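You operate a simulated robot arm through the tools that you are given. There is no shell and no other tool. Be economical: measure what you need, move in short steps, check, and stop when the job is done.

You run a simulated robot arm. Do the job below in one go: nothing can be reset, and whatever is moved stays where it is left.

TASK
Close the teal inlet valve, vent the blue test pot and slide the teal cup under the drain outlet.
Fine: the cup from the rubber mat at the back; inlet closed before the orange vent rocker goes to Open; it stays open; the green drain valve stays closed. Set down upright: what you pick out.

Only the result counts: the job must be done as asked and must still hold three seconds after the hand-in. Knocking over, shifting, dropping, spilling or breaking anything else fails it.

THE ROBOT
A 7-joint arm with a two-finger parallel gripper, fixed in place. Base frame: the origin is at the foot of the arm, x ahead of it, y to its left, z up; the work surface is at about z = 0.8. Lengths are in m, angles in rad, forces in N, time in s.
With the tool pointing down near the work surface it reaches from about 0.3 to 0.7 m from the base axis. Its first joint turns from -1.152 to 1.152 rad. Payload 1.57 kg.
Tool frame: the origin (TCP) lies between the finger pads and is the grasp point; the fingertips stand 0.03 m ahead of it; z points along the fingers, y is the line along which they close. The gripper opens to 0.11 m. The fingers are 0.024 m wide and 0.012 m thick; the gripper's body (0.048 by 0.112 m) begins 0.078 m behind the TCP.
Orientation is that of the tool frame in the base frame, as a unit quaternion [x, y, z, w]. With the fingers straight down and closing along the base's y, the tool's x points along the base's -x, its y along +y and its z along -z.

THE INTERFACE
- The arm moves only by the tool drive_tool. Its argument "deltas" is a list of rows, each an object (a shift or turn left out is 0, a gripper value left out holds the last) with "linear": the shift along the tool's x, y, z in m, a list of three; "angular": the turn, a rotation vector about the tool's x, y, z in rad, a list of three; "claw": the finger opening in m, from 0 to 0.11. In form: [{"linear": [tx, ty, tz], "angular": [wx, wy, wz], "claw": claw}, ...]. A call has 1 to 20 rows; each row shifts and turns the commanded pose from where the row before left it, along the tool's axes as they then stand. A row lasts 0.2 s, in which the tool goes at most 0.05 m and 0.15 rad; a call with a longer step from one row to the next is refused whole, and so is a gripper value outside its range. Where a pose cannot be reached the arm comes as near as it can. A force on the tool above 60 N (or 10 N above the force at the start of the call, whichever is more), or a blocked arm, ends the call early, and 0.2 s more pass. The fingers move at their own pace (about 0.108 m/s each) and stop on an object; they squeeze with about 38 N. The grip force told is the motor's: it shows also when the fingers shut on nothing. Time passes only in rows, and 0.2 s behind the last, so rows that do not move let the fingers close. The reply holds the time, the measured pose of the TCP, the force on the tool along the base axes, the opening and the grip force, in the units named above and with some noise, with the torque about the TCP (base axes, N m) and any sound that the robot's microphone picked up.
- Cameras (640 x 400 px; columns grow to the right, rows downward): "scene" is fixed at [0.1641, -0.3932, 1.3989]; the picture's right is [0.77, -0.64, 0.00], its down [-0.40, -0.49, -0.77] and it looks along [0.49, 0.60, -0.63] (base axes); focal length 300 px, centre (320, 200). "wrist" rides on the gripper at [0.07, 0.016, -0.141] in the tool frame; the picture's right is [-0.23, 0.97, 0.00], its down [-0.86, -0.20, -0.48] and it looks along [-0.47, -0.11, 0.88] (tool axes); focal length 222 px, centre (320, 200). There is no depth. A picture from a camera that has moved, and an enlarged one, comes with that camera's place and axes in the base frame and with its lens.
- snapshot(camera): a new picture of that camera. It takes no simulated time.
- zoom(camera, box): a new picture of the part [left, top, right, bottom] of that camera's present view, enlarged. It takes no simulated time.
- finish_job(): hands the job in; it is judged then, once.

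Go step by step. Nothing tells you positions but the pictures and the camera data: compare them with the known pose of the tool, close in by small moves and look again before you grip or let go. The budget is 120 turns and 68 pictures, counting those below and the enlarged ones. Unless the task says otherwise, let go and move clear before handing in, and close with one line.

The tools are called after ">>>" as a command line: name --argument value ..., lists and objects as JSON in quotes. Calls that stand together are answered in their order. drive_tool: Moves the arm, as the interface text tells. Its arguments: {"type":"object","properties":{"deltas":{"type":"array"}},"required":["deltas"]} The other tools are called the same way: snapshot (camera) takes a picture; zoom (camera, box) takes an enlarged picture of a part of a camera's view; finish_job () hands the job in.

At the start:

```text
time: 0.0
tcp_pos: [0.395, 0.0409, 1.1884]
tcp_rot: [0.0, 1.0, 0.0, 0.0]
wrist_force: [-0.6, 0.4, 0.0]
wrist_torque: [-0.02, 0.02, 0.02]
grip_width: 0.1102
grip_force: 0.0
```

scene: 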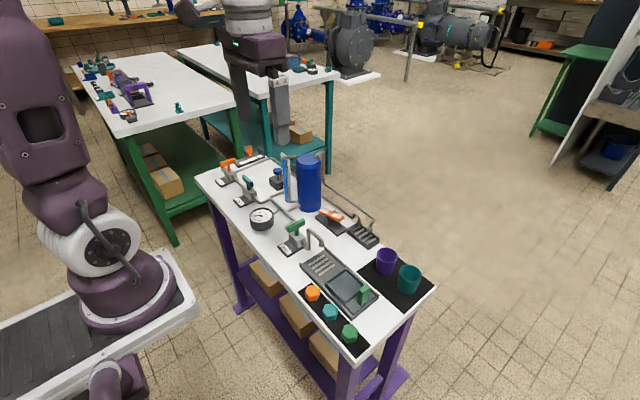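
wrist: 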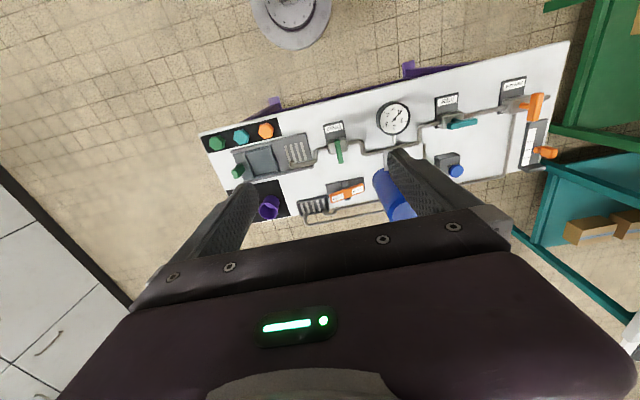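

I see a white panel table with the valves, a blue pot, an orange rocker, and cups on a rubber mat. I'll enlarge the views to identify the parts and their labels.

>>> zoom --camera "scene" --box '[190, 140, 350, 240]'

>>> zoom --camera "scene" --box '[270, 200, 440, 360]'

>>> zoom --camera "wrist" --box '[360, 60, 580, 200]'

>>> zoom --camera "wrist" --box '[200, 90, 420, 230]'

```text
4.00 times, centred on (270, 190) of scene
camera zoom: at [0.1641, -0.3932, 1.3989], right [0.77, -0.64, 0.0], down [-0.4, -0.49, -0.77], along [0.49, 0.6, -0.63], focal length 1200 px, centre (520, 240)
```

zoom: 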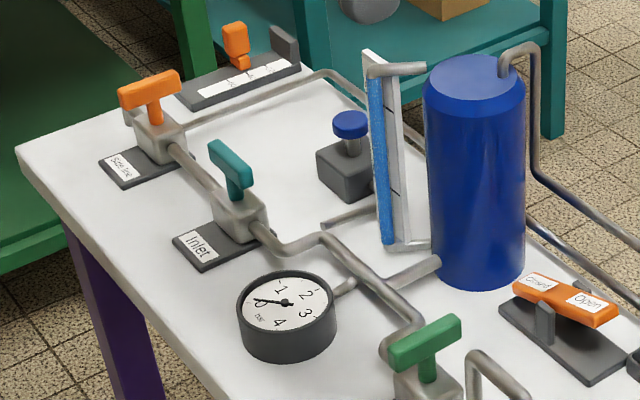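

```text
2.50 times, centred on (355, 280) of scene
camera zoom: at [0.1641, -0.3932, 1.3989], right [0.77, -0.64, 0.0], down [-0.4, -0.49, -0.77], along [0.49, 0.6, -0.63], focal length 750 px, centre (232, 0)
```

zoom: 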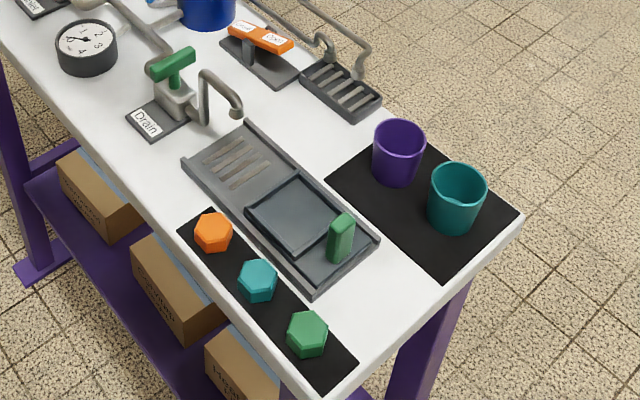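

```text
2.86 times, centred on (470, 130) of wrist
camera zoom: at [0.3244, 0.0564, 1.3296], right [0.23, 0.97, 0.0], down [0.86, -0.2, 0.48], along [0.47, -0.11, -0.88], focal length 635 px, centre (-109, 400)
```

zoom: 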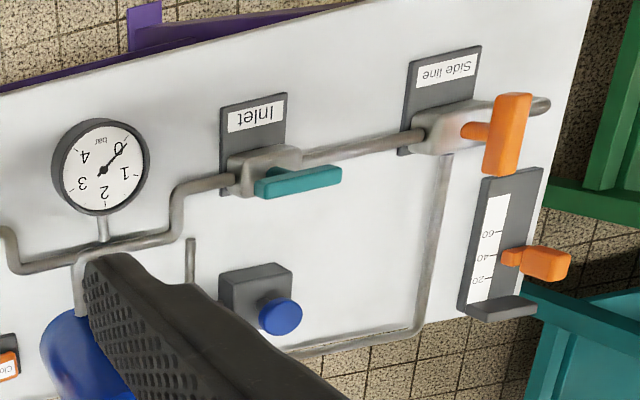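

```text
2.86 times, centred on (310, 160) of wrist
camera zoom: at [0.3244, 0.0564, 1.3296], right [0.23, 0.97, 0.0], down [0.86, -0.2, 0.48], along [0.47, -0.11, -0.88], focal length 635 px, centre (349, 314)
```

zoom: 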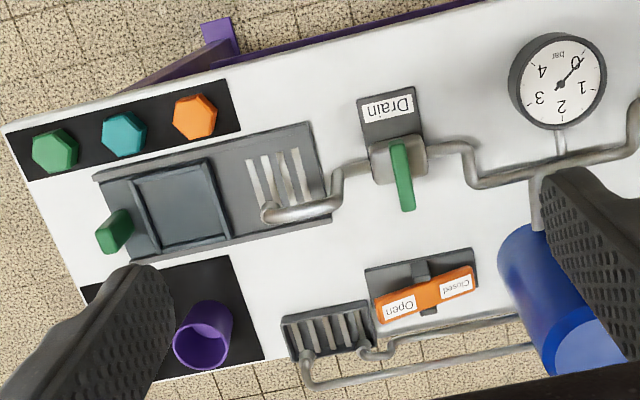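

The inlet handle lies along its pipe (open) at about (0.465, 0.315, 0.87). The drain handle lies across its pipe (closed). I'll move above the inlet valve for a closer look.

>>> drive_tool --deltas '[{"linear": [0, 0.0415, 0.0155]}, {"linear": [0, 0.0415, 0.0155]}, {"linear": [0, 0.0415, 0.0155]}, {"linear": [0, 0.0415, 0.0155]}, {"linear": [0, 0.0415, 0.0155]}, {"linear": [0, 0.0415, 0.0155]}, {"linear": [0, 0.0415, 0.0155]}, {}]'

>>> snapshot --camera "wrist"

>>> snapshot --camera "scene"

```text
time: 1.8
tcp_pos: [0.3945, 0.3322, 1.0792]
tcp_rot: [0.0, 1.0, 0.0, 0.0]
wrist_force: [1.0, -0.6, 0.3]
wrist_torque: [-0.01, -0.04, 0.01]
grip_width: 0.11
grip_force: 0.0
```

```text
61 pictures are left
camera wrist: at [0.3244, 0.3475, 1.2204], right [0.23, 0.97, 0.0], down [0.85, -0.2, 0.48], along [0.47, -0.11, -0.88], focal length 222 px, centre (320, 200)
```

wrist: 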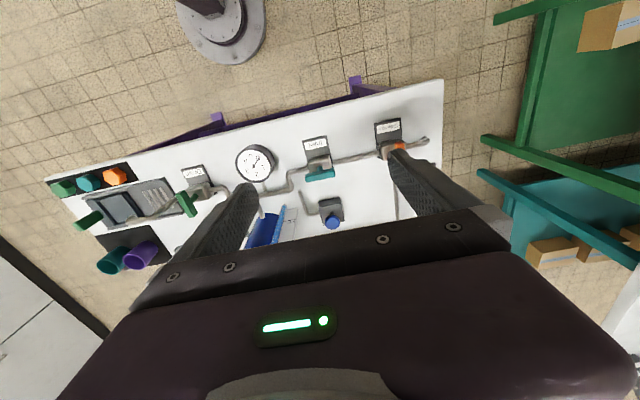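

```text
60 pictures are left
```

scene: 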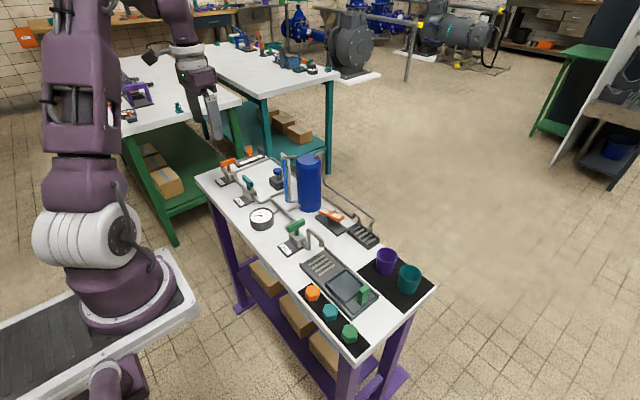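

The inlet handle is in clear view between the fingers. I'll enlarge it to get its exact position and direction.

>>> zoom --camera "wrist" --box '[260, 110, 420, 210]'

>>> zoom --camera "scene" --box '[220, 160, 284, 200]'

```text
4.00 times, centred on (340, 160) of wrist
camera zoom: at [0.3244, 0.3475, 1.2204], right [0.23, 0.97, 0.0], down [0.85, -0.2, 0.48], along [0.47, -0.11, -0.88], focal length 888 px, centre (240, 360)
```

zoom: 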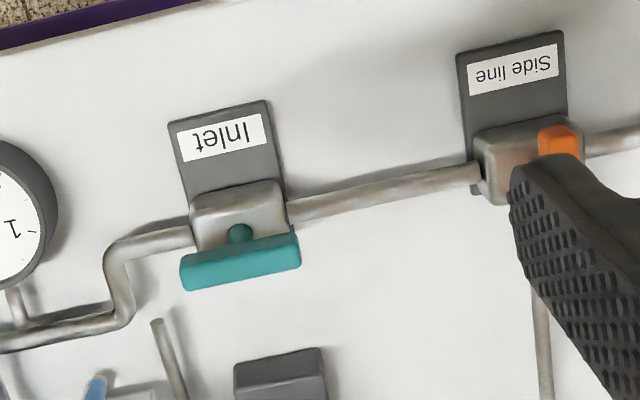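

```text
10.00 times, centred on (252, 180) of scene
camera zoom: at [0.1641, -0.3932, 1.3989], right [0.77, -0.64, 0.0], down [-0.4, -0.49, -0.77], along [0.49, 0.6, -0.63], focal length 3000 px, centre (1000, 400)
```

zoom: 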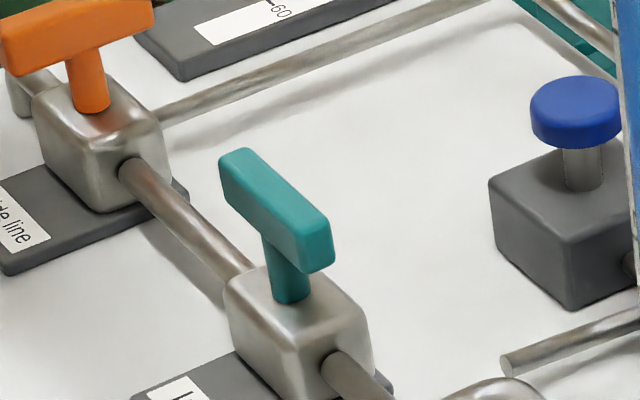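

The handle bar is centred near (0.459, 0.317), top z about 0.879 and runs along base y. I'll go above it, yaw so the fingers close along x, and check before gripping.

>>> drive_tool --deltas '[{"linear": [-0.0323, -0.0076, 0.03], "claw": 0.06}, {"linear": [-0.0323, -0.0076, 0.03]}, {"angular": [0, 0, -0.1428]}, {"angular": [0, 0, -0.1428]}, {"angular": [0, 0, -0.1428]}, {"angular": [0, 0, -0.1428]}, {"angular": [0, 0, -0.1428]}, {"angular": [0, 0, -0.1428]}, {"angular": [0, 0, -0.1428]}, {"angular": [0, 0, -0.1428]}, {"angular": [0, 0, -0.1428]}, {"angular": [0, 0, -0.1428]}, {"angular": [0, 0, -0.1428]}, {}]'

>>> snapshot --camera "wrist"

>>> zoom --camera "scene" --box '[180, 100, 340, 200]'

```text
time: 4.8
tcp_pos: [0.4583, 0.3158, 1.0196]
tcp_rot: [0.708, -0.706, 0.0, 0.0]
wrist_force: [-0.6, 0.5, 0.1]
wrist_torque: [0.02, -0.02, 0.04]
grip_width: 0.0601
grip_force: 0.1
```

```text
57 pictures are left
camera wrist: at [0.4426, 0.2458, 1.1609], right [-0.97, 0.23, 0.0], down [0.2, 0.86, 0.48], along [0.11, 0.47, -0.88], focal length 222 px, centre (320, 200)
```

wrist: 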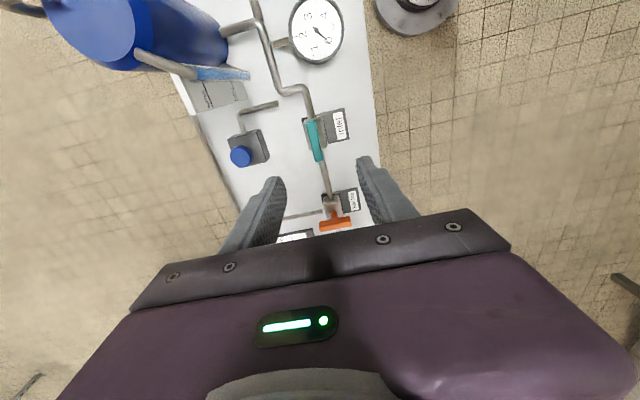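

```text
4.00 times, centred on (260, 150) of scene
camera zoom: at [0.1641, -0.3932, 1.3989], right [0.77, -0.64, 0.0], down [-0.4, -0.49, -0.77], along [0.49, 0.6, -0.63], focal length 1200 px, centre (560, 400)
```

zoom: 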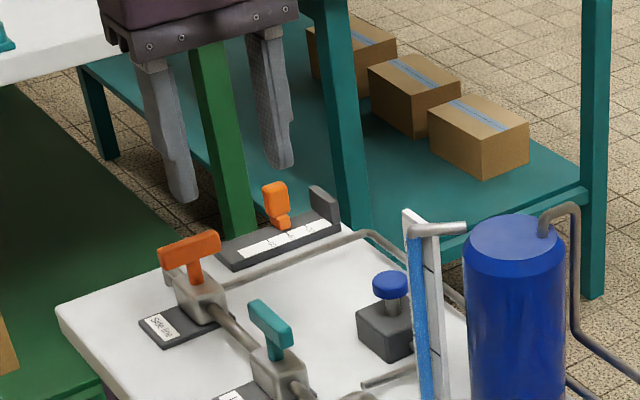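

The bar sits centred between the fingers at about (0.461, 0.316), and the blue pot is well clear. I'll descend to z 0.888 and close on the bar.

>>> drive_tool --deltas '[{"linear": [0, -0.002, 0.033]}, {"linear": [0, 0, 0.033]}, {"linear": [0, 0, 0.033]}, {"linear": [0, 0, 0.0325]}, {}]'

>>> zoom --camera "scene" --box '[200, 140, 296, 200]'

>>> snapshot --camera "wrist"

```text
time: 6.0
tcp_pos: [0.461, 0.3163, 0.8864]
tcp_rot: [-0.707, 0.707, 0.0, 0.0]
wrist_force: [0.3, 0.5, -0.4]
wrist_torque: [-0.04, 0.01, 0.01]
grip_width: 0.0603
grip_force: 0.0
```

```text
6.67 times, centred on (248, 170) of scene
camera zoom: at [0.1641, -0.3932, 1.3989], right [0.77, -0.64, 0.0], down [-0.4, -0.49, -0.77], along [0.49, 0.6, -0.63], focal length 2000 px, centre (800, 400)
```

zoom: 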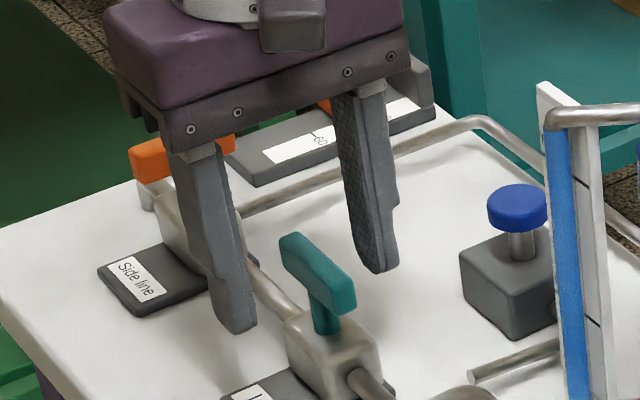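

```text
54 pictures are left
camera wrist: at [0.4438, 0.2457, 1.0278], right [-0.97, 0.23, 0.0], down [0.2, 0.86, 0.48], along [0.11, 0.47, -0.88], focal length 222 px, centre (320, 200)
```

wrist: 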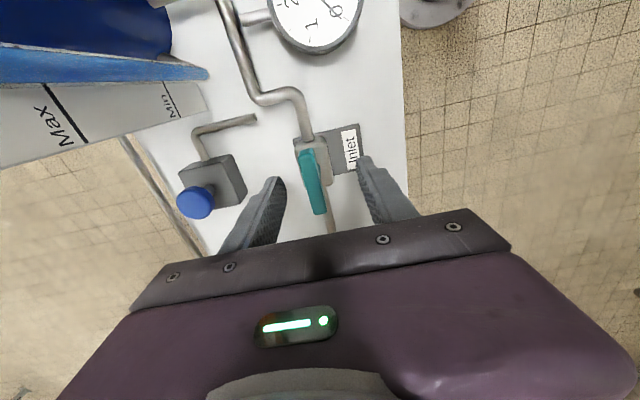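

The tips are at the right height, but the bar centre is about 10 mm further toward -y (y≈0.306). I'll correct this and close the fingers.

>>> drive_tool --deltas '[{"linear": [0.01, -0.003, 0]}, {}, {"claw": 0.0}, {}, {}, {}]'

>>> zoom --camera "scene" --box '[200, 140, 296, 200]'

>>> snapshot --camera "wrist"

```text
time: 7.4
tcp_pos: [0.4646, 0.3053, 0.8875]
tcp_rot: [-0.707, 0.707, -0.001, 0.002]
wrist_force: [32.2, -0.3, -8.4]
wrist_torque: [0.66, -0.42, -0.29]
grip_width: 0.012
grip_force: 28.8
```

```text
6.67 times, centred on (248, 170) of scene
camera zoom: at [0.1649, -0.3932, 1.3988], right [0.77, -0.64, 0.0], down [-0.4, -0.49, -0.77], along [0.49, 0.6, -0.63], focal length 2000 px, centre (800, 400)
```

zoom: 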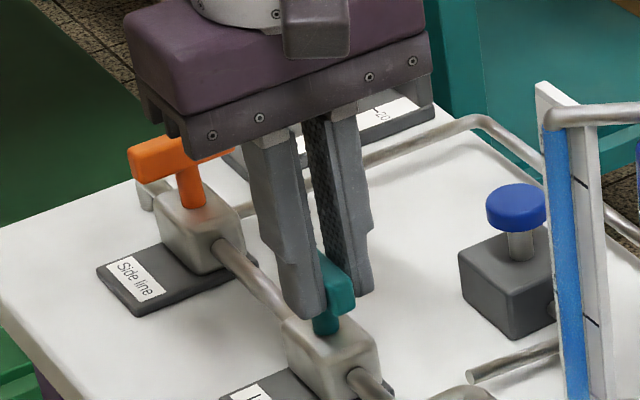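

```text
52 pictures are left
camera wrist: at [0.4483, 0.2345, 1.0284], right [-0.97, 0.23, 0.0], down [0.2, 0.85, 0.48], along [0.11, 0.47, -0.88], focal length 222 px, centre (320, 200)
```

wrist: 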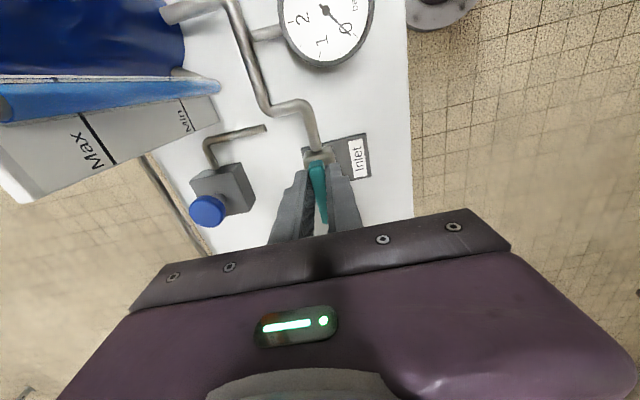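

The bar is gripped, with a small sideways load. I'll ease the grip centre by 2 mm and then try a small clockwise turn.

>>> drive_tool --deltas '[{"linear": [0, -0.002, 0]}, {}, {"angular": [0, 0, 0.1]}, {"angular": [0, 0, 0.1]}, {}]'

```text
time: 8.6
tcp_pos: [0.4631, 0.3056, 0.8866]
tcp_rot: [-0.633, 0.774, 0.0, -0.002]
wrist_force: [3.5, -6.2, -8.6]
wrist_torque: [-0.04, -0.43, -0.07]
grip_width: 0.012
grip_force: 29.1
```

It turns clockwise with very little torque, so I'll continue to 90°.

>>> drive_tool --deltas '[{"angular": [0, 0, 0.13]}, {"angular": [0, 0, 0.13]}, {"angular": [0, 0, 0.13]}, {"angular": [0, 0, 0.13]}, {"angular": [0, 0, 0.13]}, {}]'

>>> zoom --camera "scene" --box '[200, 140, 296, 200]'

```text
time: 10.0
tcp_pos: [0.4601, 0.3107, 0.889]
tcp_rot: [-0.354, 0.935, 0.004, -0.001]
wrist_force: [-45.5, 22.2, -10.9]
wrist_torque: [0.17, 0.53, 0.25]
grip_width: 0.0122
grip_force: 29.4
```

```text
6.67 times, centred on (248, 170) of scene
camera zoom: at [0.1631, -0.3926, 1.3992], right [0.77, -0.64, 0.0], down [-0.4, -0.49, -0.77], along [0.49, 0.6, -0.63], focal length 2000 px, centre (800, 400)
```

zoom: 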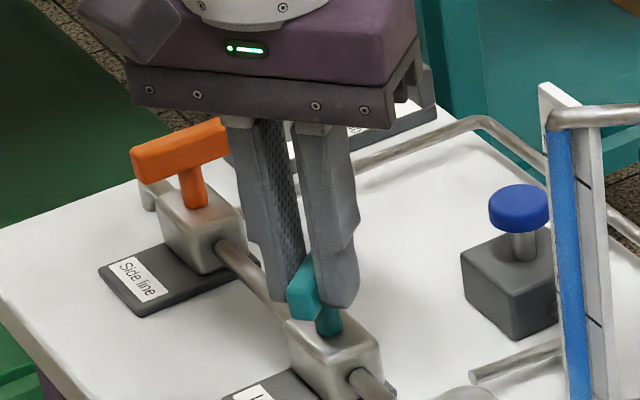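

The handle has turned about 48°, but my grip point is slightly off the stem axis and is loading sideways. I'll shift to relieve it and then continue.

>>> drive_tool --deltas '[{"linear": [0, 0.0075, 0]}, {}, {"angular": [0, 0, 0.13]}, {"linear": [0.001, 0.0007, 0], "angular": [0, 0, 0.13]}, {}]'

```text
time: 11.2
tcp_pos: [0.4591, 0.3119, 0.8875]
tcp_rot: [-0.227, 0.974, 0.0, 0.001]
wrist_force: [-17.1, 6.0, -13.5]
wrist_torque: [0.16, 0.37, 0.06]
grip_width: 0.0117
grip_force: 28.7
```

>>> drive_tool --deltas '[{"linear": [0.001, 0.0007, 0], "angular": [0, 0, 0.13]}, {"linear": [0.001, 0.0003, 0], "angular": [0, 0, 0.13]}, {"linear": [0.001, 0, 0], "angular": [0, 0, 0.13]}, {"angular": [0, 0, 0.07]}, {}]'

>>> zoom --camera "scene" --box '[200, 140, 296, 200]'

```text
time: 12.4
tcp_pos: [0.4579, 0.3147, 0.8892]
tcp_rot: [0.0, 1.0, 0.004, 0.004]
wrist_force: [14.9, 36.8, -9.9]
wrist_torque: [0.38, 0.28, 0.2]
grip_width: 0.0119
grip_force: 28.9
```

```text
6.67 times, centred on (248, 170) of scene
camera zoom: at [0.1646, -0.3922, 1.3991], right [0.77, -0.64, 0.0], down [-0.4, -0.49, -0.77], along [0.49, 0.6, -0.63], focal length 2000 px, centre (800, 400)
```

zoom: 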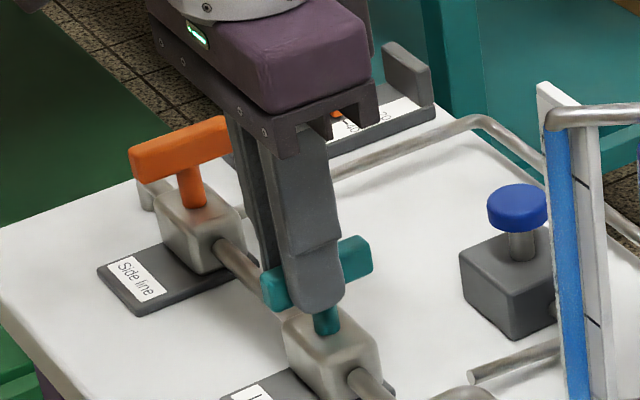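

The handle is now at 90°. I'll relieve the side load, nudge slightly past to find the stop, then release.

>>> drive_tool --deltas '[{"linear": [0, 0.004, 0]}, {}, {"angular": [0, 0, 0.04]}, {"angular": [0, 0, 0.04]}, {}]'

```text
time: 13.6
tcp_pos: [0.4579, 0.3146, 0.8874]
tcp_rot: [0.04, 0.999, 0.0, 0.001]
wrist_force: [17.9, 10.3, 16.5]
wrist_torque: [-0.12, -0.44, 0.74]
grip_width: 0.0134
grip_force: 30.7
```

The torque and wider grip show the handle has reached its stop. I'll turn back to square, open, rise and check.

>>> drive_tool --deltas '[{"angular": [0, 0, -0.07]}, {}, {"claw": 0.06}, {}, {}, {"linear": [0, 0, -0.04]}, {"linear": [0, 0, -0.05]}, {"linear": [0, 0, -0.05]}, {}]'

>>> zoom --camera "scene" --box '[200, 140, 360, 240]'

>>> snapshot --camera "wrist"

```text
time: 15.6
tcp_pos: [0.4587, 0.3161, 1.0272]
tcp_rot: [0.006, 1.0, 0.0, 0.0]
wrist_force: [0.4, 0.2, -1.0]
wrist_torque: [-0.01, -0.01, 0.02]
grip_width: 0.0599
grip_force: 0.0
```

```text
4.00 times, centred on (280, 190) of scene
camera zoom: at [0.1641, -0.3932, 1.3989], right [0.77, -0.64, 0.0], down [-0.4, -0.49, -0.77], along [0.49, 0.6, -0.63], focal length 1200 px, centre (480, 240)
```

zoom: 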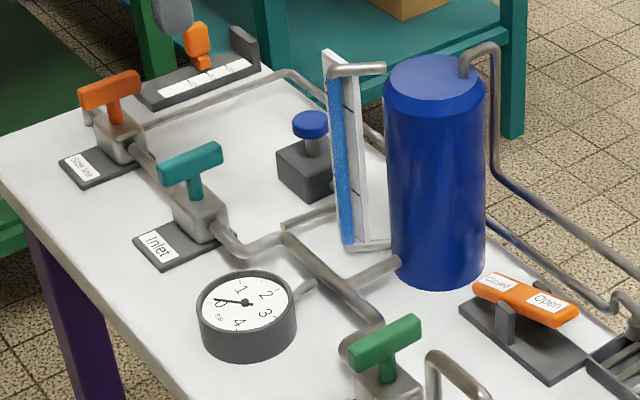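

```text
48 pictures are left
camera wrist: at [0.3889, 0.3326, 1.1697], right [0.24, 0.97, 0.0], down [0.85, -0.21, 0.48], along [0.46, -0.11, -0.88], focal length 222 px, centre (320, 200)
```

wrist: 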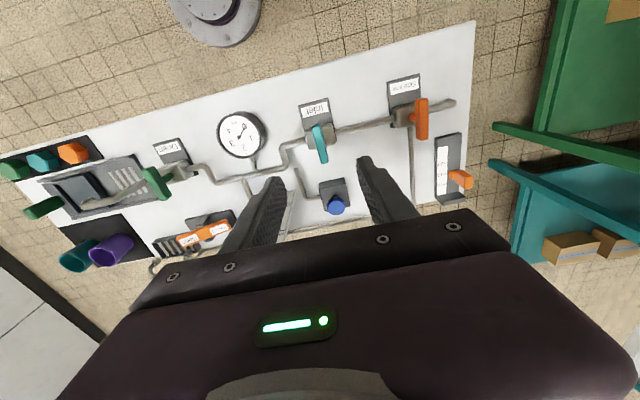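

The inlet handle now lies across its pipe, matching the other closed valves. Next I'll look closely at the vent rocker.

>>> zoom --camera "scene" --box '[300, 195, 396, 255]'

>>> drive_tool --deltas '[{"linear": [0.01, -0.045, -0.01]}, {"linear": [0.01, -0.045, -0.01]}, {"linear": [0.01, -0.045, -0.01]}, {"linear": [0.01, -0.045, -0.01]}, {"linear": [0, -0.04, -0.01]}, {}]'

>>> snapshot --camera "wrist"

```text
6.67 times, centred on (348, 225) of scene
camera zoom: at [0.1641, -0.3932, 1.3989], right [0.77, -0.64, 0.0], down [-0.4, -0.49, -0.77], along [0.49, 0.6, -0.63], focal length 2000 px, centre (133, 33)
```

zoom: 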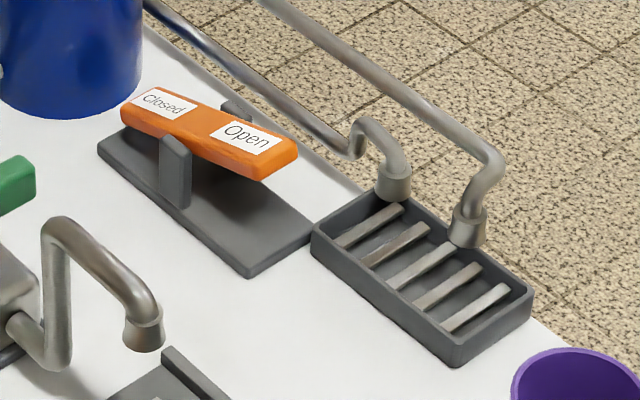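

```text
time: 17.0
tcp_pos: [0.4144, 0.0954, 1.0768]
tcp_rot: [0.005, 1.0, 0.0, 0.001]
wrist_force: [0.1, 0.4, -0.3]
wrist_torque: [-0.01, -0.01, 0.0]
grip_width: 0.0598
grip_force: 0.1
```

```text
46 pictures are left
camera wrist: at [0.3448, 0.1121, 1.2179], right [0.24, 0.97, 0.0], down [0.85, -0.21, 0.48], along [0.46, -0.11, -0.88], focal length 222 px, centre (320, 200)
```

wrist: 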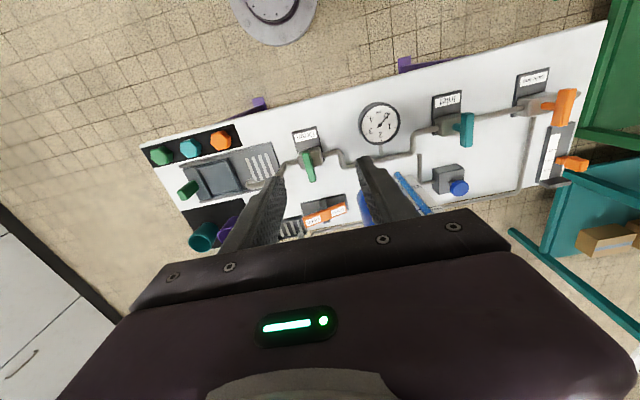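

The rocker's Open end (toward -y) is raised, so pressing it down opens the vent. I'll enlarge the wrist view to locate it.

>>> zoom --camera "wrist" --box '[270, 180, 366, 240]'

```text
6.67 times, centred on (318, 210) of wrist
camera zoom: at [0.3448, 0.1121, 1.2179], right [0.24, 0.97, 0.0], down [0.85, -0.21, 0.48], along [0.46, -0.11, -0.88], focal length 1481 px, centre (333, 133)
```

zoom: 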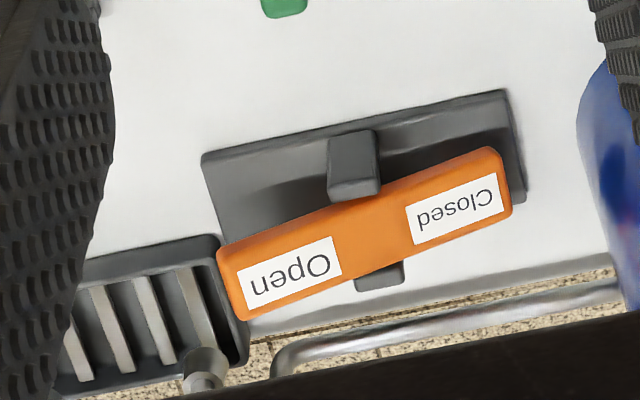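

The Open pad is at about (0.578, 0.043, 0.855) with the pivot near y 0.07. I'll close the fingers and hover above the Open end.

>>> drive_tool --deltas '[{"linear": [-0.0327, -0.0115, 0.015], "angular": [0, 0, -0.011], "claw": 0.0}, {"linear": [-0.0327, -0.0115, 0.015]}, {"linear": [-0.0327, -0.0115, 0.015]}, {"linear": [-0.0327, -0.0115, 0.015]}, {"linear": [-0.0327, -0.0115, 0.02]}, {"linear": [0, 0, 0.04]}, {"linear": [0, 0, 0.04]}, {}]'

>>> zoom --camera "scene" --box '[280, 155, 408, 235]'

>>> snapshot --camera "wrist"

```text
time: 18.8
tcp_pos: [0.5758, 0.039, 0.9189]
tcp_rot: [-0.001, 1.0, 0.0, -0.001]
wrist_force: [0.2, 0.0, 0.2]
wrist_torque: [0.0, 0.01, -0.01]
grip_width: 0.0
grip_force: 20.9
```

```text
5.00 times, centred on (344, 195) of scene
camera zoom: at [0.1641, -0.3932, 1.3989], right [0.77, -0.64, 0.0], down [-0.4, -0.49, -0.77], along [0.49, 0.6, -0.63], focal length 1500 px, centre (200, 225)
```

zoom: 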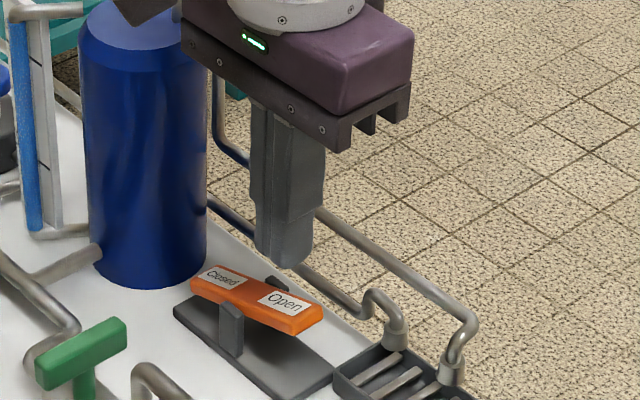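

```text
43 pictures are left
camera wrist: at [0.5071, 0.0538, 1.06], right [0.23, 0.97, 0.0], down [0.86, -0.2, 0.48], along [0.47, -0.11, -0.88], focal length 222 px, centre (320, 200)
```

wrist: 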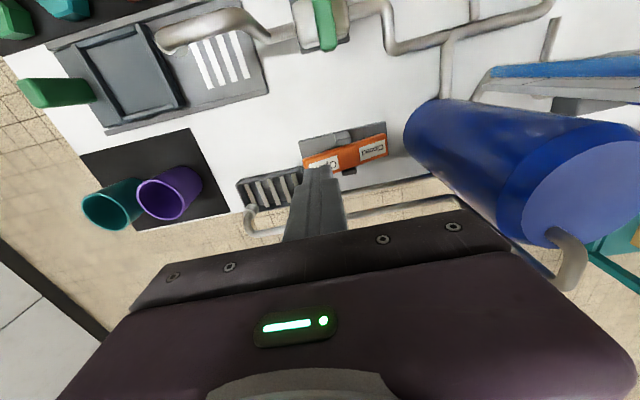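

The landing point would be slightly near the front edge, so I'll shift +7 mm in x and then press down in small steps.

>>> drive_tool --deltas '[{"linear": [-0.007, 0, 0]}, {"linear": [0, 0, 0.015]}, {"linear": [0, 0, 0.01]}, {"linear": [0, 0, 0.008]}, {}]'

>>> zoom --camera "scene" --box '[300, 195, 396, 255]'

```text
time: 20.0
tcp_pos: [0.5849, 0.0385, 0.8861]
tcp_rot: [-0.001, 1.0, 0.0, 0.0]
wrist_force: [0.3, 0.0, -0.9]
wrist_torque: [0.01, 0.02, 0.03]
grip_width: 0.0
grip_force: 20.9
```

```text
6.67 times, centred on (348, 225) of scene
camera zoom: at [0.1641, -0.3932, 1.3989], right [0.77, -0.64, 0.0], down [-0.4, -0.49, -0.77], along [0.49, 0.6, -0.63], focal length 2000 px, centre (133, 33)
```

zoom: 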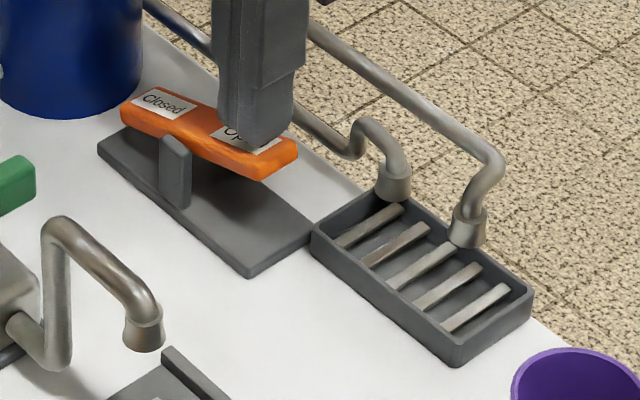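

The tip is right above the Open pad, so I'll press.

>>> drive_tool --deltas '[{"linear": [0, 0, 0.006]}, {"linear": [0, 0, 0.006]}, {"linear": [0, 0, 0.005]}, {}]'

>>> zoom --camera "scene" --box '[300, 195, 396, 255]'

```text
time: 21.0
tcp_pos: [0.584, 0.0376, 0.8699]
tcp_rot: [-0.001, 1.0, 0.001, 0.0]
wrist_force: [-0.5, -4.8, 2.6]
wrist_torque: [-0.09, 0.0, 0.0]
grip_width: 0.0001
grip_force: 21.6
```

```text
6.67 times, centred on (348, 225) of scene
camera zoom: at [0.164, -0.3933, 1.3988], right [0.77, -0.64, 0.0], down [-0.4, -0.49, -0.77], along [0.49, 0.6, -0.63], focal length 2000 px, centre (133, 33)
```

zoom: 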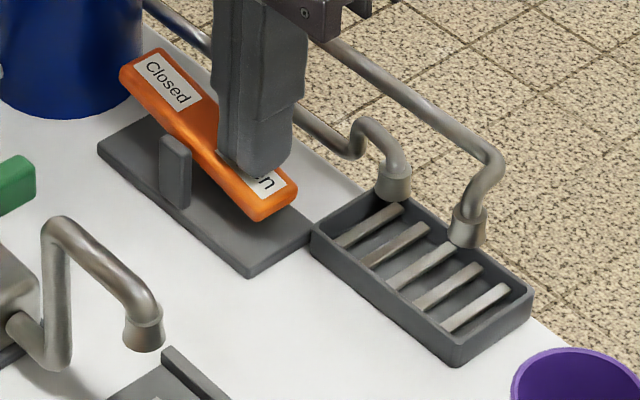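

The rocker has tipped over. I'll press a bit further to reach its stop, then lift and check that it stays.

>>> drive_tool --deltas '[{"linear": [0, 0, 0.004]}, {"linear": [0, 0, 0.003]}, {"linear": [0, 0, 0.003]}, {}]'

```text
time: 21.6
tcp_pos: [0.584, 0.0375, 0.8664]
tcp_rot: [-0.001, 1.0, 0.0, 0.001]
wrist_force: [-12.0, -1.3, 22.6]
wrist_torque: [0.2, 0.43, 0.15]
grip_width: 0.0001
grip_force: 21.5
stopped in row 3: the force on the tool passed its limit at 69 N (the readings are from after the stop); the commanded pose is now the measured one
```

>>> drive_tool --deltas '[{"linear": [0, 0, -0.03]}, {"linear": [0, 0, -0.04]}, {"linear": [0, 0, -0.04]}, {"linear": [0.03, -0.03, -0.03]}, {"linear": [0.03, -0.03, -0.03]}, {"linear": [0.03, -0.035, -0.01]}, {"linear": [0.03, -0.035, 0]}, {}]'

>>> zoom --camera "scene" --box '[220, 150, 396, 260]'

>>> snapshot --camera "wrist"

```text
refused: row 4 steps farther than a row can; nothing moved
```

```text
3.64 times, centred on (308, 205) of scene
camera zoom: at [0.1634, -0.3933, 1.3989], right [0.77, -0.64, 0.0], down [-0.4, -0.49, -0.77], along [0.49, 0.6, -0.63], focal length 1091 px, centre (364, 182)
```

zoom: 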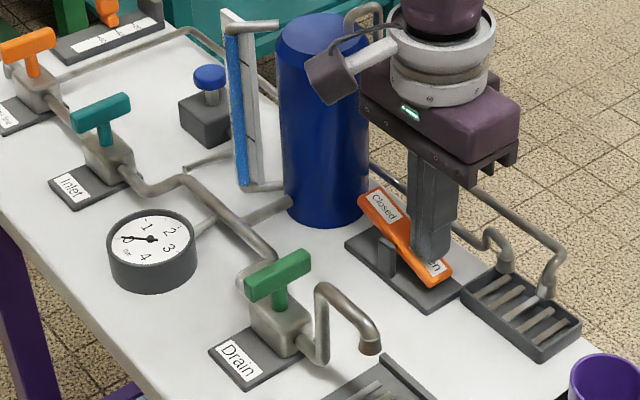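

```text
39 pictures are left
camera wrist: at [0.5147, 0.0541, 1.0079], right [0.22, 0.97, 0.0], down [0.85, -0.2, 0.48], along [0.47, -0.11, -0.88], focal length 222 px, centre (320, 200)
```

wrist: 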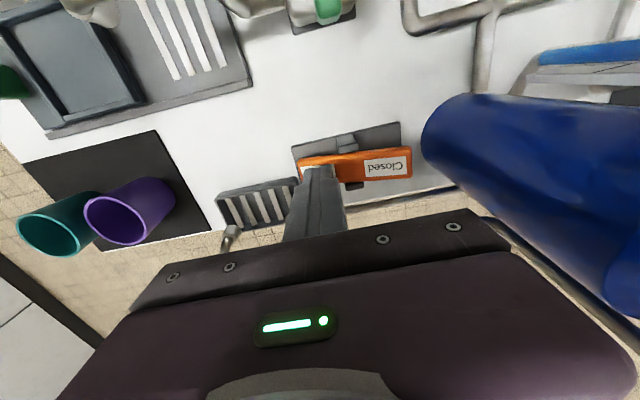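

The rocker is fully over and the step limit refused my last move. I'll lift with smaller rows and move toward the tray.

>>> drive_tool --deltas '[{"linear": [0, 0, -0.03]}, {"linear": [0, 0, -0.04]}, {"linear": [0, 0, -0.04]}, {"linear": [0.025, -0.025, -0.025]}, {"linear": [0.025, -0.025, -0.025]}, {"linear": [0.03, -0.035, -0.01]}, {"linear": [0.03, -0.035, 0]}, {"linear": [0.03, -0.035, 0]}, {}]'

>>> zoom --camera "scene" --box '[290, 195, 450, 345]'

>>> snapshot --camera "wrist"

```text
time: 23.6
tcp_pos: [0.4436, -0.1162, 1.0374]
tcp_rot: [-0.001, 1.0, 0.0, 0.001]
wrist_force: [0.2, 0.6, 0.0]
wrist_torque: [0.06, 0.01, 0.04]
grip_width: 0.0
grip_force: 21.4
```

```text
2.67 times, centred on (370, 270) of scene
camera zoom: at [0.164, -0.3932, 1.3989], right [0.77, -0.64, 0.0], down [-0.4, -0.49, -0.77], along [0.49, 0.6, -0.63], focal length 800 px, centre (187, 13)
```

zoom: 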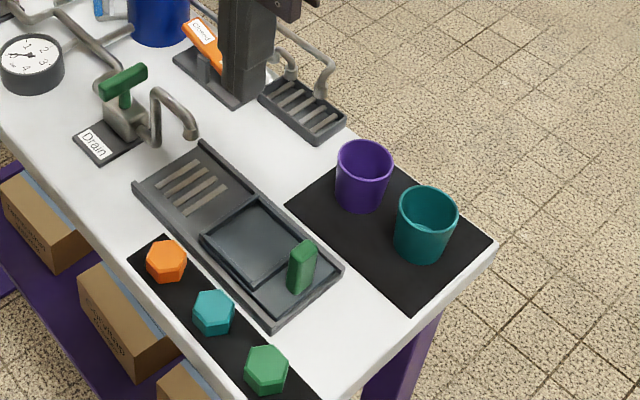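

```text
37 pictures are left
camera wrist: at [0.3732, -0.1006, 1.1782], right [0.22, 0.97, 0.0], down [0.85, -0.2, 0.48], along [0.47, -0.11, -0.88], focal length 222 px, centre (320, 200)
```

wrist: 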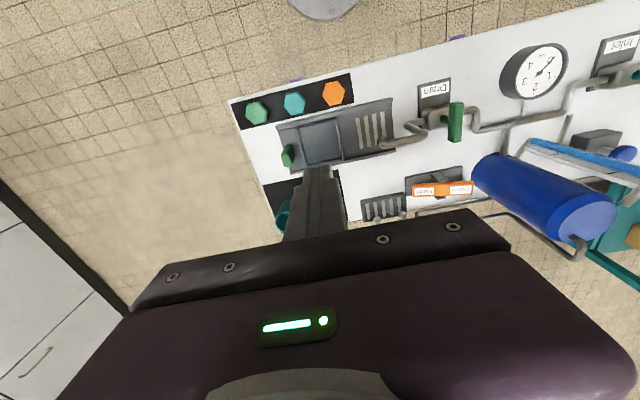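

The rocker holds at Open. The carriage with the green knob centres near (0.470, -0.113) under an outlet at about (0.468, -0.026, 0.88), and the teal cup is near (0.582, -0.204), rim about 0.855. I'll hover above the cup with the fingers closing along x so they stay clear of the purple cup.

>>> drive_tool --deltas '[{"linear": [-0.034, -0.0215, 0], "claw": 0.09}, {"linear": [-0.034, -0.0215, 0]}, {"linear": [-0.034, -0.0215, 0]}, {"linear": [-0.034, -0.0215, 0]}, {"angular": [0, 0, -0.1428]}, {"angular": [0, 0, -0.1428]}, {"angular": [0, 0, -0.1428]}, {"angular": [0, 0, -0.1428]}, {"angular": [0, 0, -0.1428]}, {"angular": [0, 0, -0.1428]}, {"angular": [0, 0, -0.1428]}, {"angular": [0, 0, -0.1428]}, {"angular": [0, 0, -0.1428]}, {"angular": [0, 0, -0.1428]}, {"angular": [0, 0, -0.1428]}, {"linear": [0, 0, 0.04]}, {}]'

>>> snapshot --camera "scene"

>>> snapshot --camera "wrist"

```text
time: 27.2
tcp_pos: [0.5808, -0.2015, 0.9936]
tcp_rot: [0.708, -0.706, 0.001, -0.002]
wrist_force: [0.0, -1.0, -0.2]
wrist_torque: [-0.02, 0.0, 0.0]
grip_width: 0.0901
grip_force: 0.1
```

```text
36 pictures are left
```

scene: 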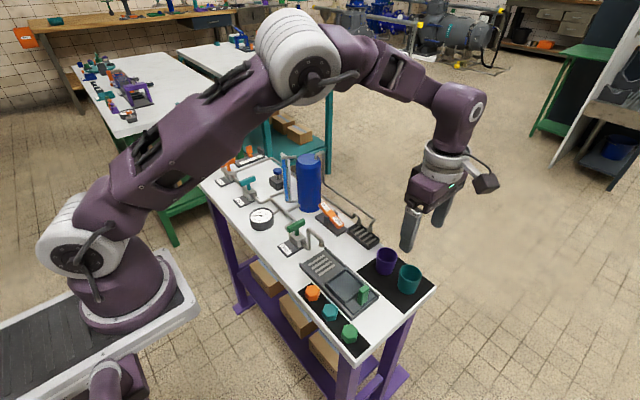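

```text
35 pictures are left
camera wrist: at [0.5645, -0.2728, 1.1351], right [-0.97, 0.22, 0.0], down [0.2, 0.86, 0.48], along [0.11, 0.47, -0.88], focal length 222 px, centre (320, 200)
```

wrist: 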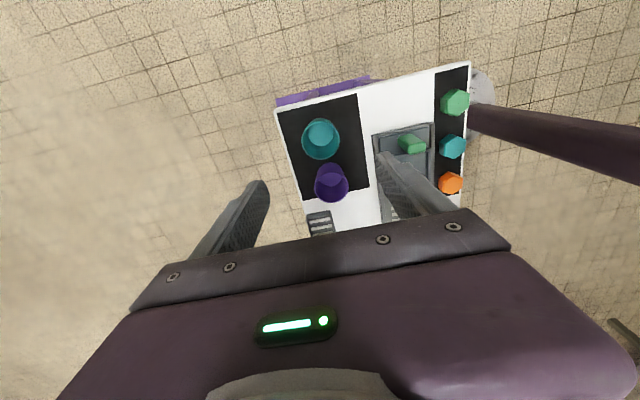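

The wrist view puts the cup at about (0.577, -0.213) and the scene view at (0.582, -0.204). I'll lower a little, staying above the cup, and refine.

>>> drive_tool --deltas '[{"linear": [0.004, 0, 0.035]}, {"linear": [0, 0, 0.035]}, {}]'

>>> zoom --camera "scene" --box '[350, 210, 446, 300]'

>>> snapshot --camera "wrist"

```text
time: 28.0
tcp_pos: [0.5813, -0.2079, 0.9249]
tcp_rot: [0.708, -0.706, 0.001, -0.002]
wrist_force: [1.0, -0.4, -0.4]
wrist_torque: [-0.01, -0.01, 0.0]
grip_width: 0.0897
grip_force: 0.0
```

```text
4.44 times, centred on (398, 255) of scene
camera zoom: at [0.1641, -0.3932, 1.3989], right [0.77, -0.64, 0.0], down [-0.4, -0.49, -0.77], along [0.49, 0.6, -0.63], focal length 1334 px, centre (-27, -44)
```

zoom: 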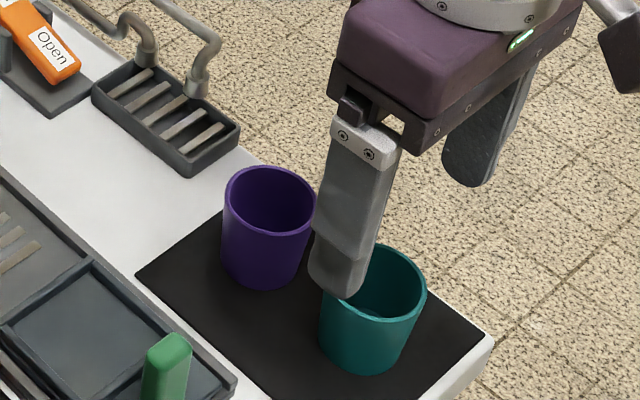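

```text
33 pictures are left
camera wrist: at [0.5652, -0.2774, 1.0653], right [-0.97, 0.23, 0.0], down [0.2, 0.86, 0.48], along [0.11, 0.47, -0.88], focal length 222 px, centre (320, 200)
```

wrist: 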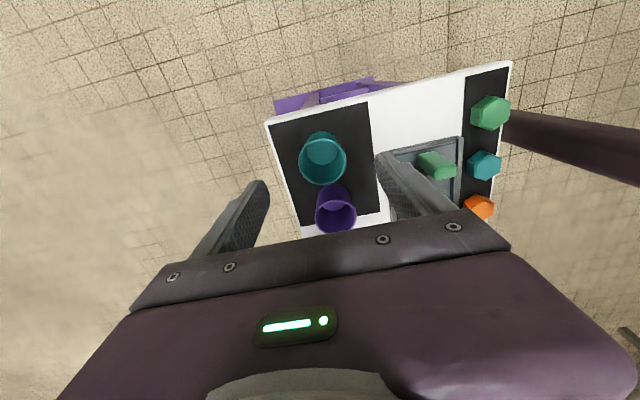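

Both views average to a cup centre near (0.580, -0.207), which is where I am. I'll descend to z 0.86 with the fingers open.

>>> drive_tool --deltas '[{"linear": [-0.001, 0, 0.03]}, {"linear": [0, 0, 0.02]}, {"linear": [0, 0, 0.015]}, {}]'

>>> zoom --camera "scene" --box '[350, 210, 446, 300]'

>>> snapshot --camera "wrist"

```text
time: 29.0
tcp_pos: [0.5826, -0.2064, 0.8591]
tcp_rot: [0.707, -0.707, 0.001, -0.001]
wrist_force: [0.0, -0.3, 0.4]
wrist_torque: [0.03, -0.04, 0.02]
grip_width: 0.0902
grip_force: 0.1
```

```text
4.44 times, centred on (398, 255) of scene
camera zoom: at [0.1641, -0.3932, 1.3989], right [0.77, -0.64, 0.0], down [-0.4, -0.49, -0.77], along [0.49, 0.6, -0.63], focal length 1334 px, centre (-27, -44)
```

zoom: 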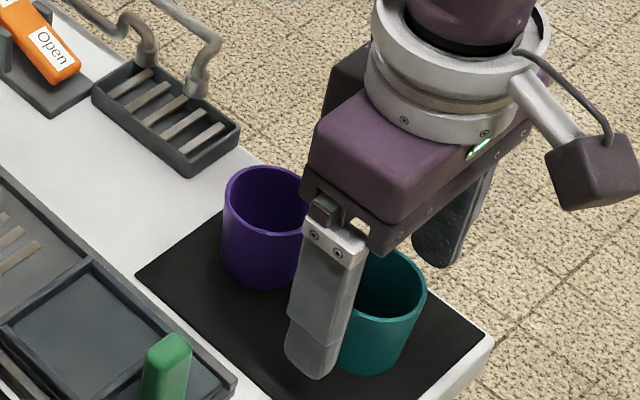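

```text
31 pictures are left
camera wrist: at [0.5653, -0.2757, 1.0005], right [-0.97, 0.23, 0.0], down [0.2, 0.86, 0.48], along [0.11, 0.47, -0.88], focal length 222 px, centre (320, 200)
```

wrist: 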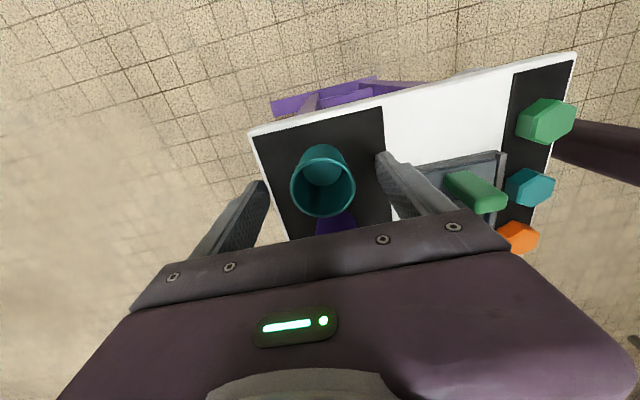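

The cup is between the fingers within a few millimetres. I'll adjust slightly and close.

>>> drive_tool --deltas '[{"linear": [0.002, 0.002, 0]}, {"claw": 0.04}, {}, {}, {}]'

>>> zoom --camera "scene" --box '[350, 210, 446, 300]'

```text
time: 30.2
tcp_pos: [0.5798, -0.2075, 0.8598]
tcp_rot: [0.707, -0.707, 0.001, -0.001]
wrist_force: [-0.7, 0.3, 1.1]
wrist_torque: [-0.03, 0.05, 0.0]
grip_width: 0.0474
grip_force: 38.0
```

```text
4.44 times, centred on (398, 255) of scene
camera zoom: at [0.164, -0.3932, 1.3989], right [0.77, -0.64, 0.0], down [-0.4, -0.49, -0.77], along [0.49, 0.6, -0.63], focal length 1334 px, centre (-27, -44)
```

zoom: 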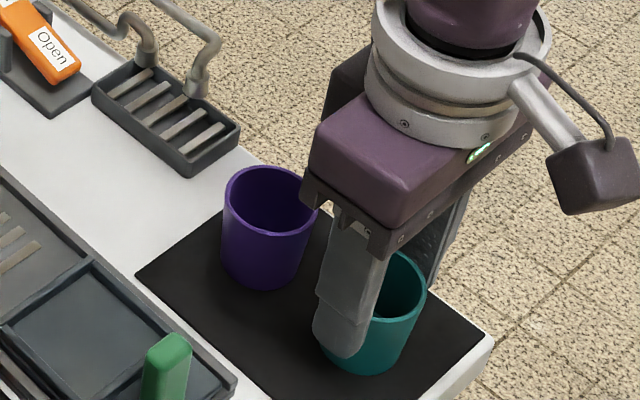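

The cup is held at 47 mm. I'll lift it straight up and carry it over the carriage.

>>> drive_tool --deltas '[{"linear": [0, 0, -0.02]}, {"linear": [0, 0, -0.04]}, {"linear": [0, 0, -0.04]}, {"linear": [-0.0236, 0.0275, 0]}, {"linear": [-0.0236, 0.0275, 0]}, {"linear": [-0.0236, 0.0275, 0]}, {"linear": [-0.0236, 0.0275, 0]}, {}]'

>>> zoom --camera "scene" --box '[270, 195, 430, 325]'

>>> snapshot --camera "wrist"

```text
time: 32.0
tcp_pos: [0.4698, -0.1137, 0.9609]
tcp_rot: [0.707, -0.707, 0.001, -0.002]
wrist_force: [0.0, -0.1, 0.3]
wrist_torque: [0.0, 0.02, 0.02]
grip_width: 0.04
grip_force: 0.1
```

```text
3.08 times, centred on (350, 260) of scene
camera zoom: at [0.164, -0.3932, 1.3989], right [0.77, -0.64, 0.0], down [-0.4, -0.49, -0.77], along [0.49, 0.6, -0.63], focal length 923 px, centre (228, 15)
```

zoom: 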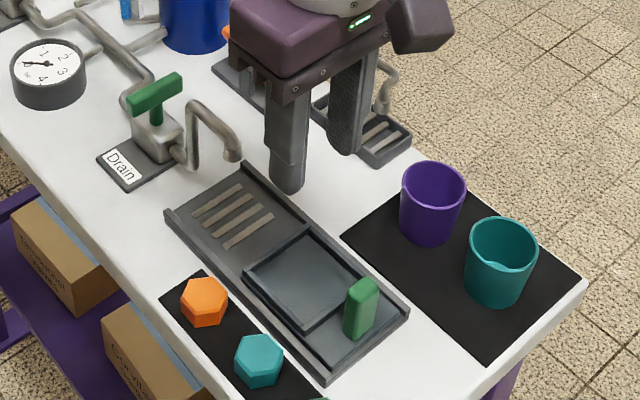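

```text
28 pictures are left
camera wrist: at [0.4536, -0.1839, 1.1025], right [-0.97, 0.23, 0.0], down [0.2, 0.86, 0.48], along [0.11, 0.47, -0.88], focal length 222 px, centre (320, 200)
```

wrist: 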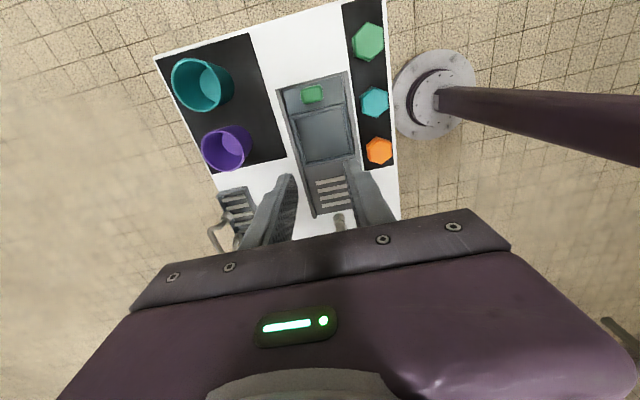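

The cup slipped out on lifting and still stands on the mat. I'll inspect it closely, and also the carriage rim, before gripping again.

>>> zoom --camera "scene" --box '[366, 240, 446, 300]'

>>> zoom --camera "scene" --box '[300, 225, 396, 325]'

>>> zoom --camera "wrist" --box '[150, 20, 310, 120]'

```text
6.67 times, centred on (406, 270) of scene
camera zoom: at [0.164, -0.3932, 1.3989], right [0.77, -0.64, 0.0], down [-0.4, -0.49, -0.77], along [0.49, 0.6, -0.63], focal length 2000 px, centre (-253, -267)
```

zoom: 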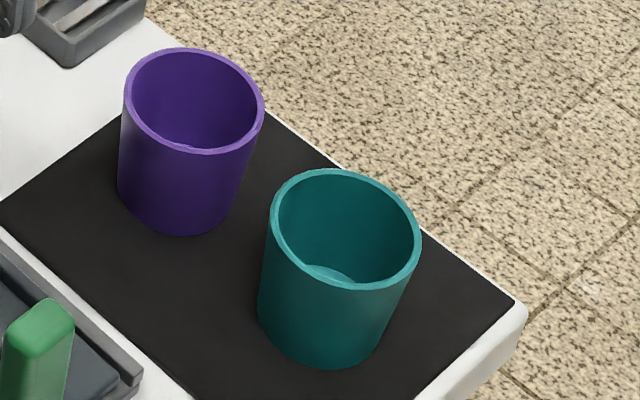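

```text
4.00 times, centred on (348, 275) of scene
camera zoom: at [0.164, -0.3932, 1.3989], right [0.77, -0.64, 0.0], down [-0.4, -0.49, -0.77], along [0.49, 0.6, -0.63], focal length 1200 px, centre (208, -100)
```

zoom: 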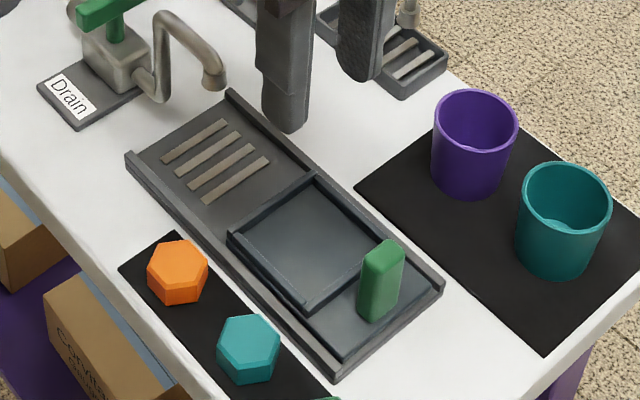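

```text
4.00 times, centred on (230, 70) of wrist
camera zoom: at [0.4536, -0.1839, 1.1025], right [-0.97, 0.23, 0.0], down [0.2, 0.86, 0.48], along [0.11, 0.47, -0.88], focal length 888 px, centre (680, 720)
```

zoom: 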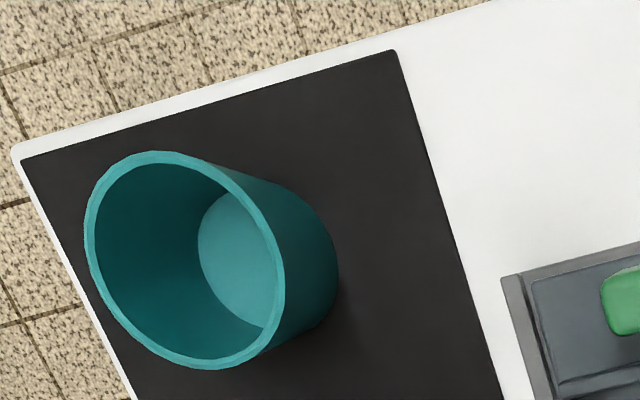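

The cup is empty, upright and only millimetres off, now near (0.577, -0.205). I'll go back and grip lower on the wall with full closing command, then lift gently.

>>> drive_tool --deltas '[{"linear": [0.0229, -0.027, 0], "claw": 0.09}, {"linear": [0.0229, -0.027, 0]}, {"linear": [0.0229, -0.027, 0]}, {"linear": [0.0229, -0.027, 0]}, {"linear": [0, 0, 0.04]}, {"linear": [0, 0, 0.03]}, {}]'

>>> zoom --camera "wrist" --box '[240, 110, 400, 230]'

```text
time: 33.6
tcp_pos: [0.5787, -0.2046, 0.8908]
tcp_rot: [0.708, -0.706, 0.001, -0.001]
wrist_force: [-1.5, -0.3, 1.0]
wrist_torque: [0.0, 0.06, -0.01]
grip_width: 0.0899
grip_force: 0.1
```

```text
3.33 times, centred on (320, 170) of wrist
camera zoom: at [0.5624, -0.275, 1.0316], right [-0.97, 0.23, 0.0], down [0.2, 0.86, 0.48], along [0.11, 0.47, -0.88], focal length 740 px, centre (320, 300)
```

zoom: 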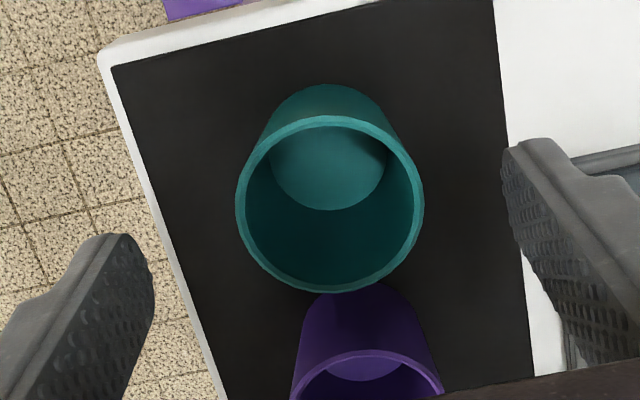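

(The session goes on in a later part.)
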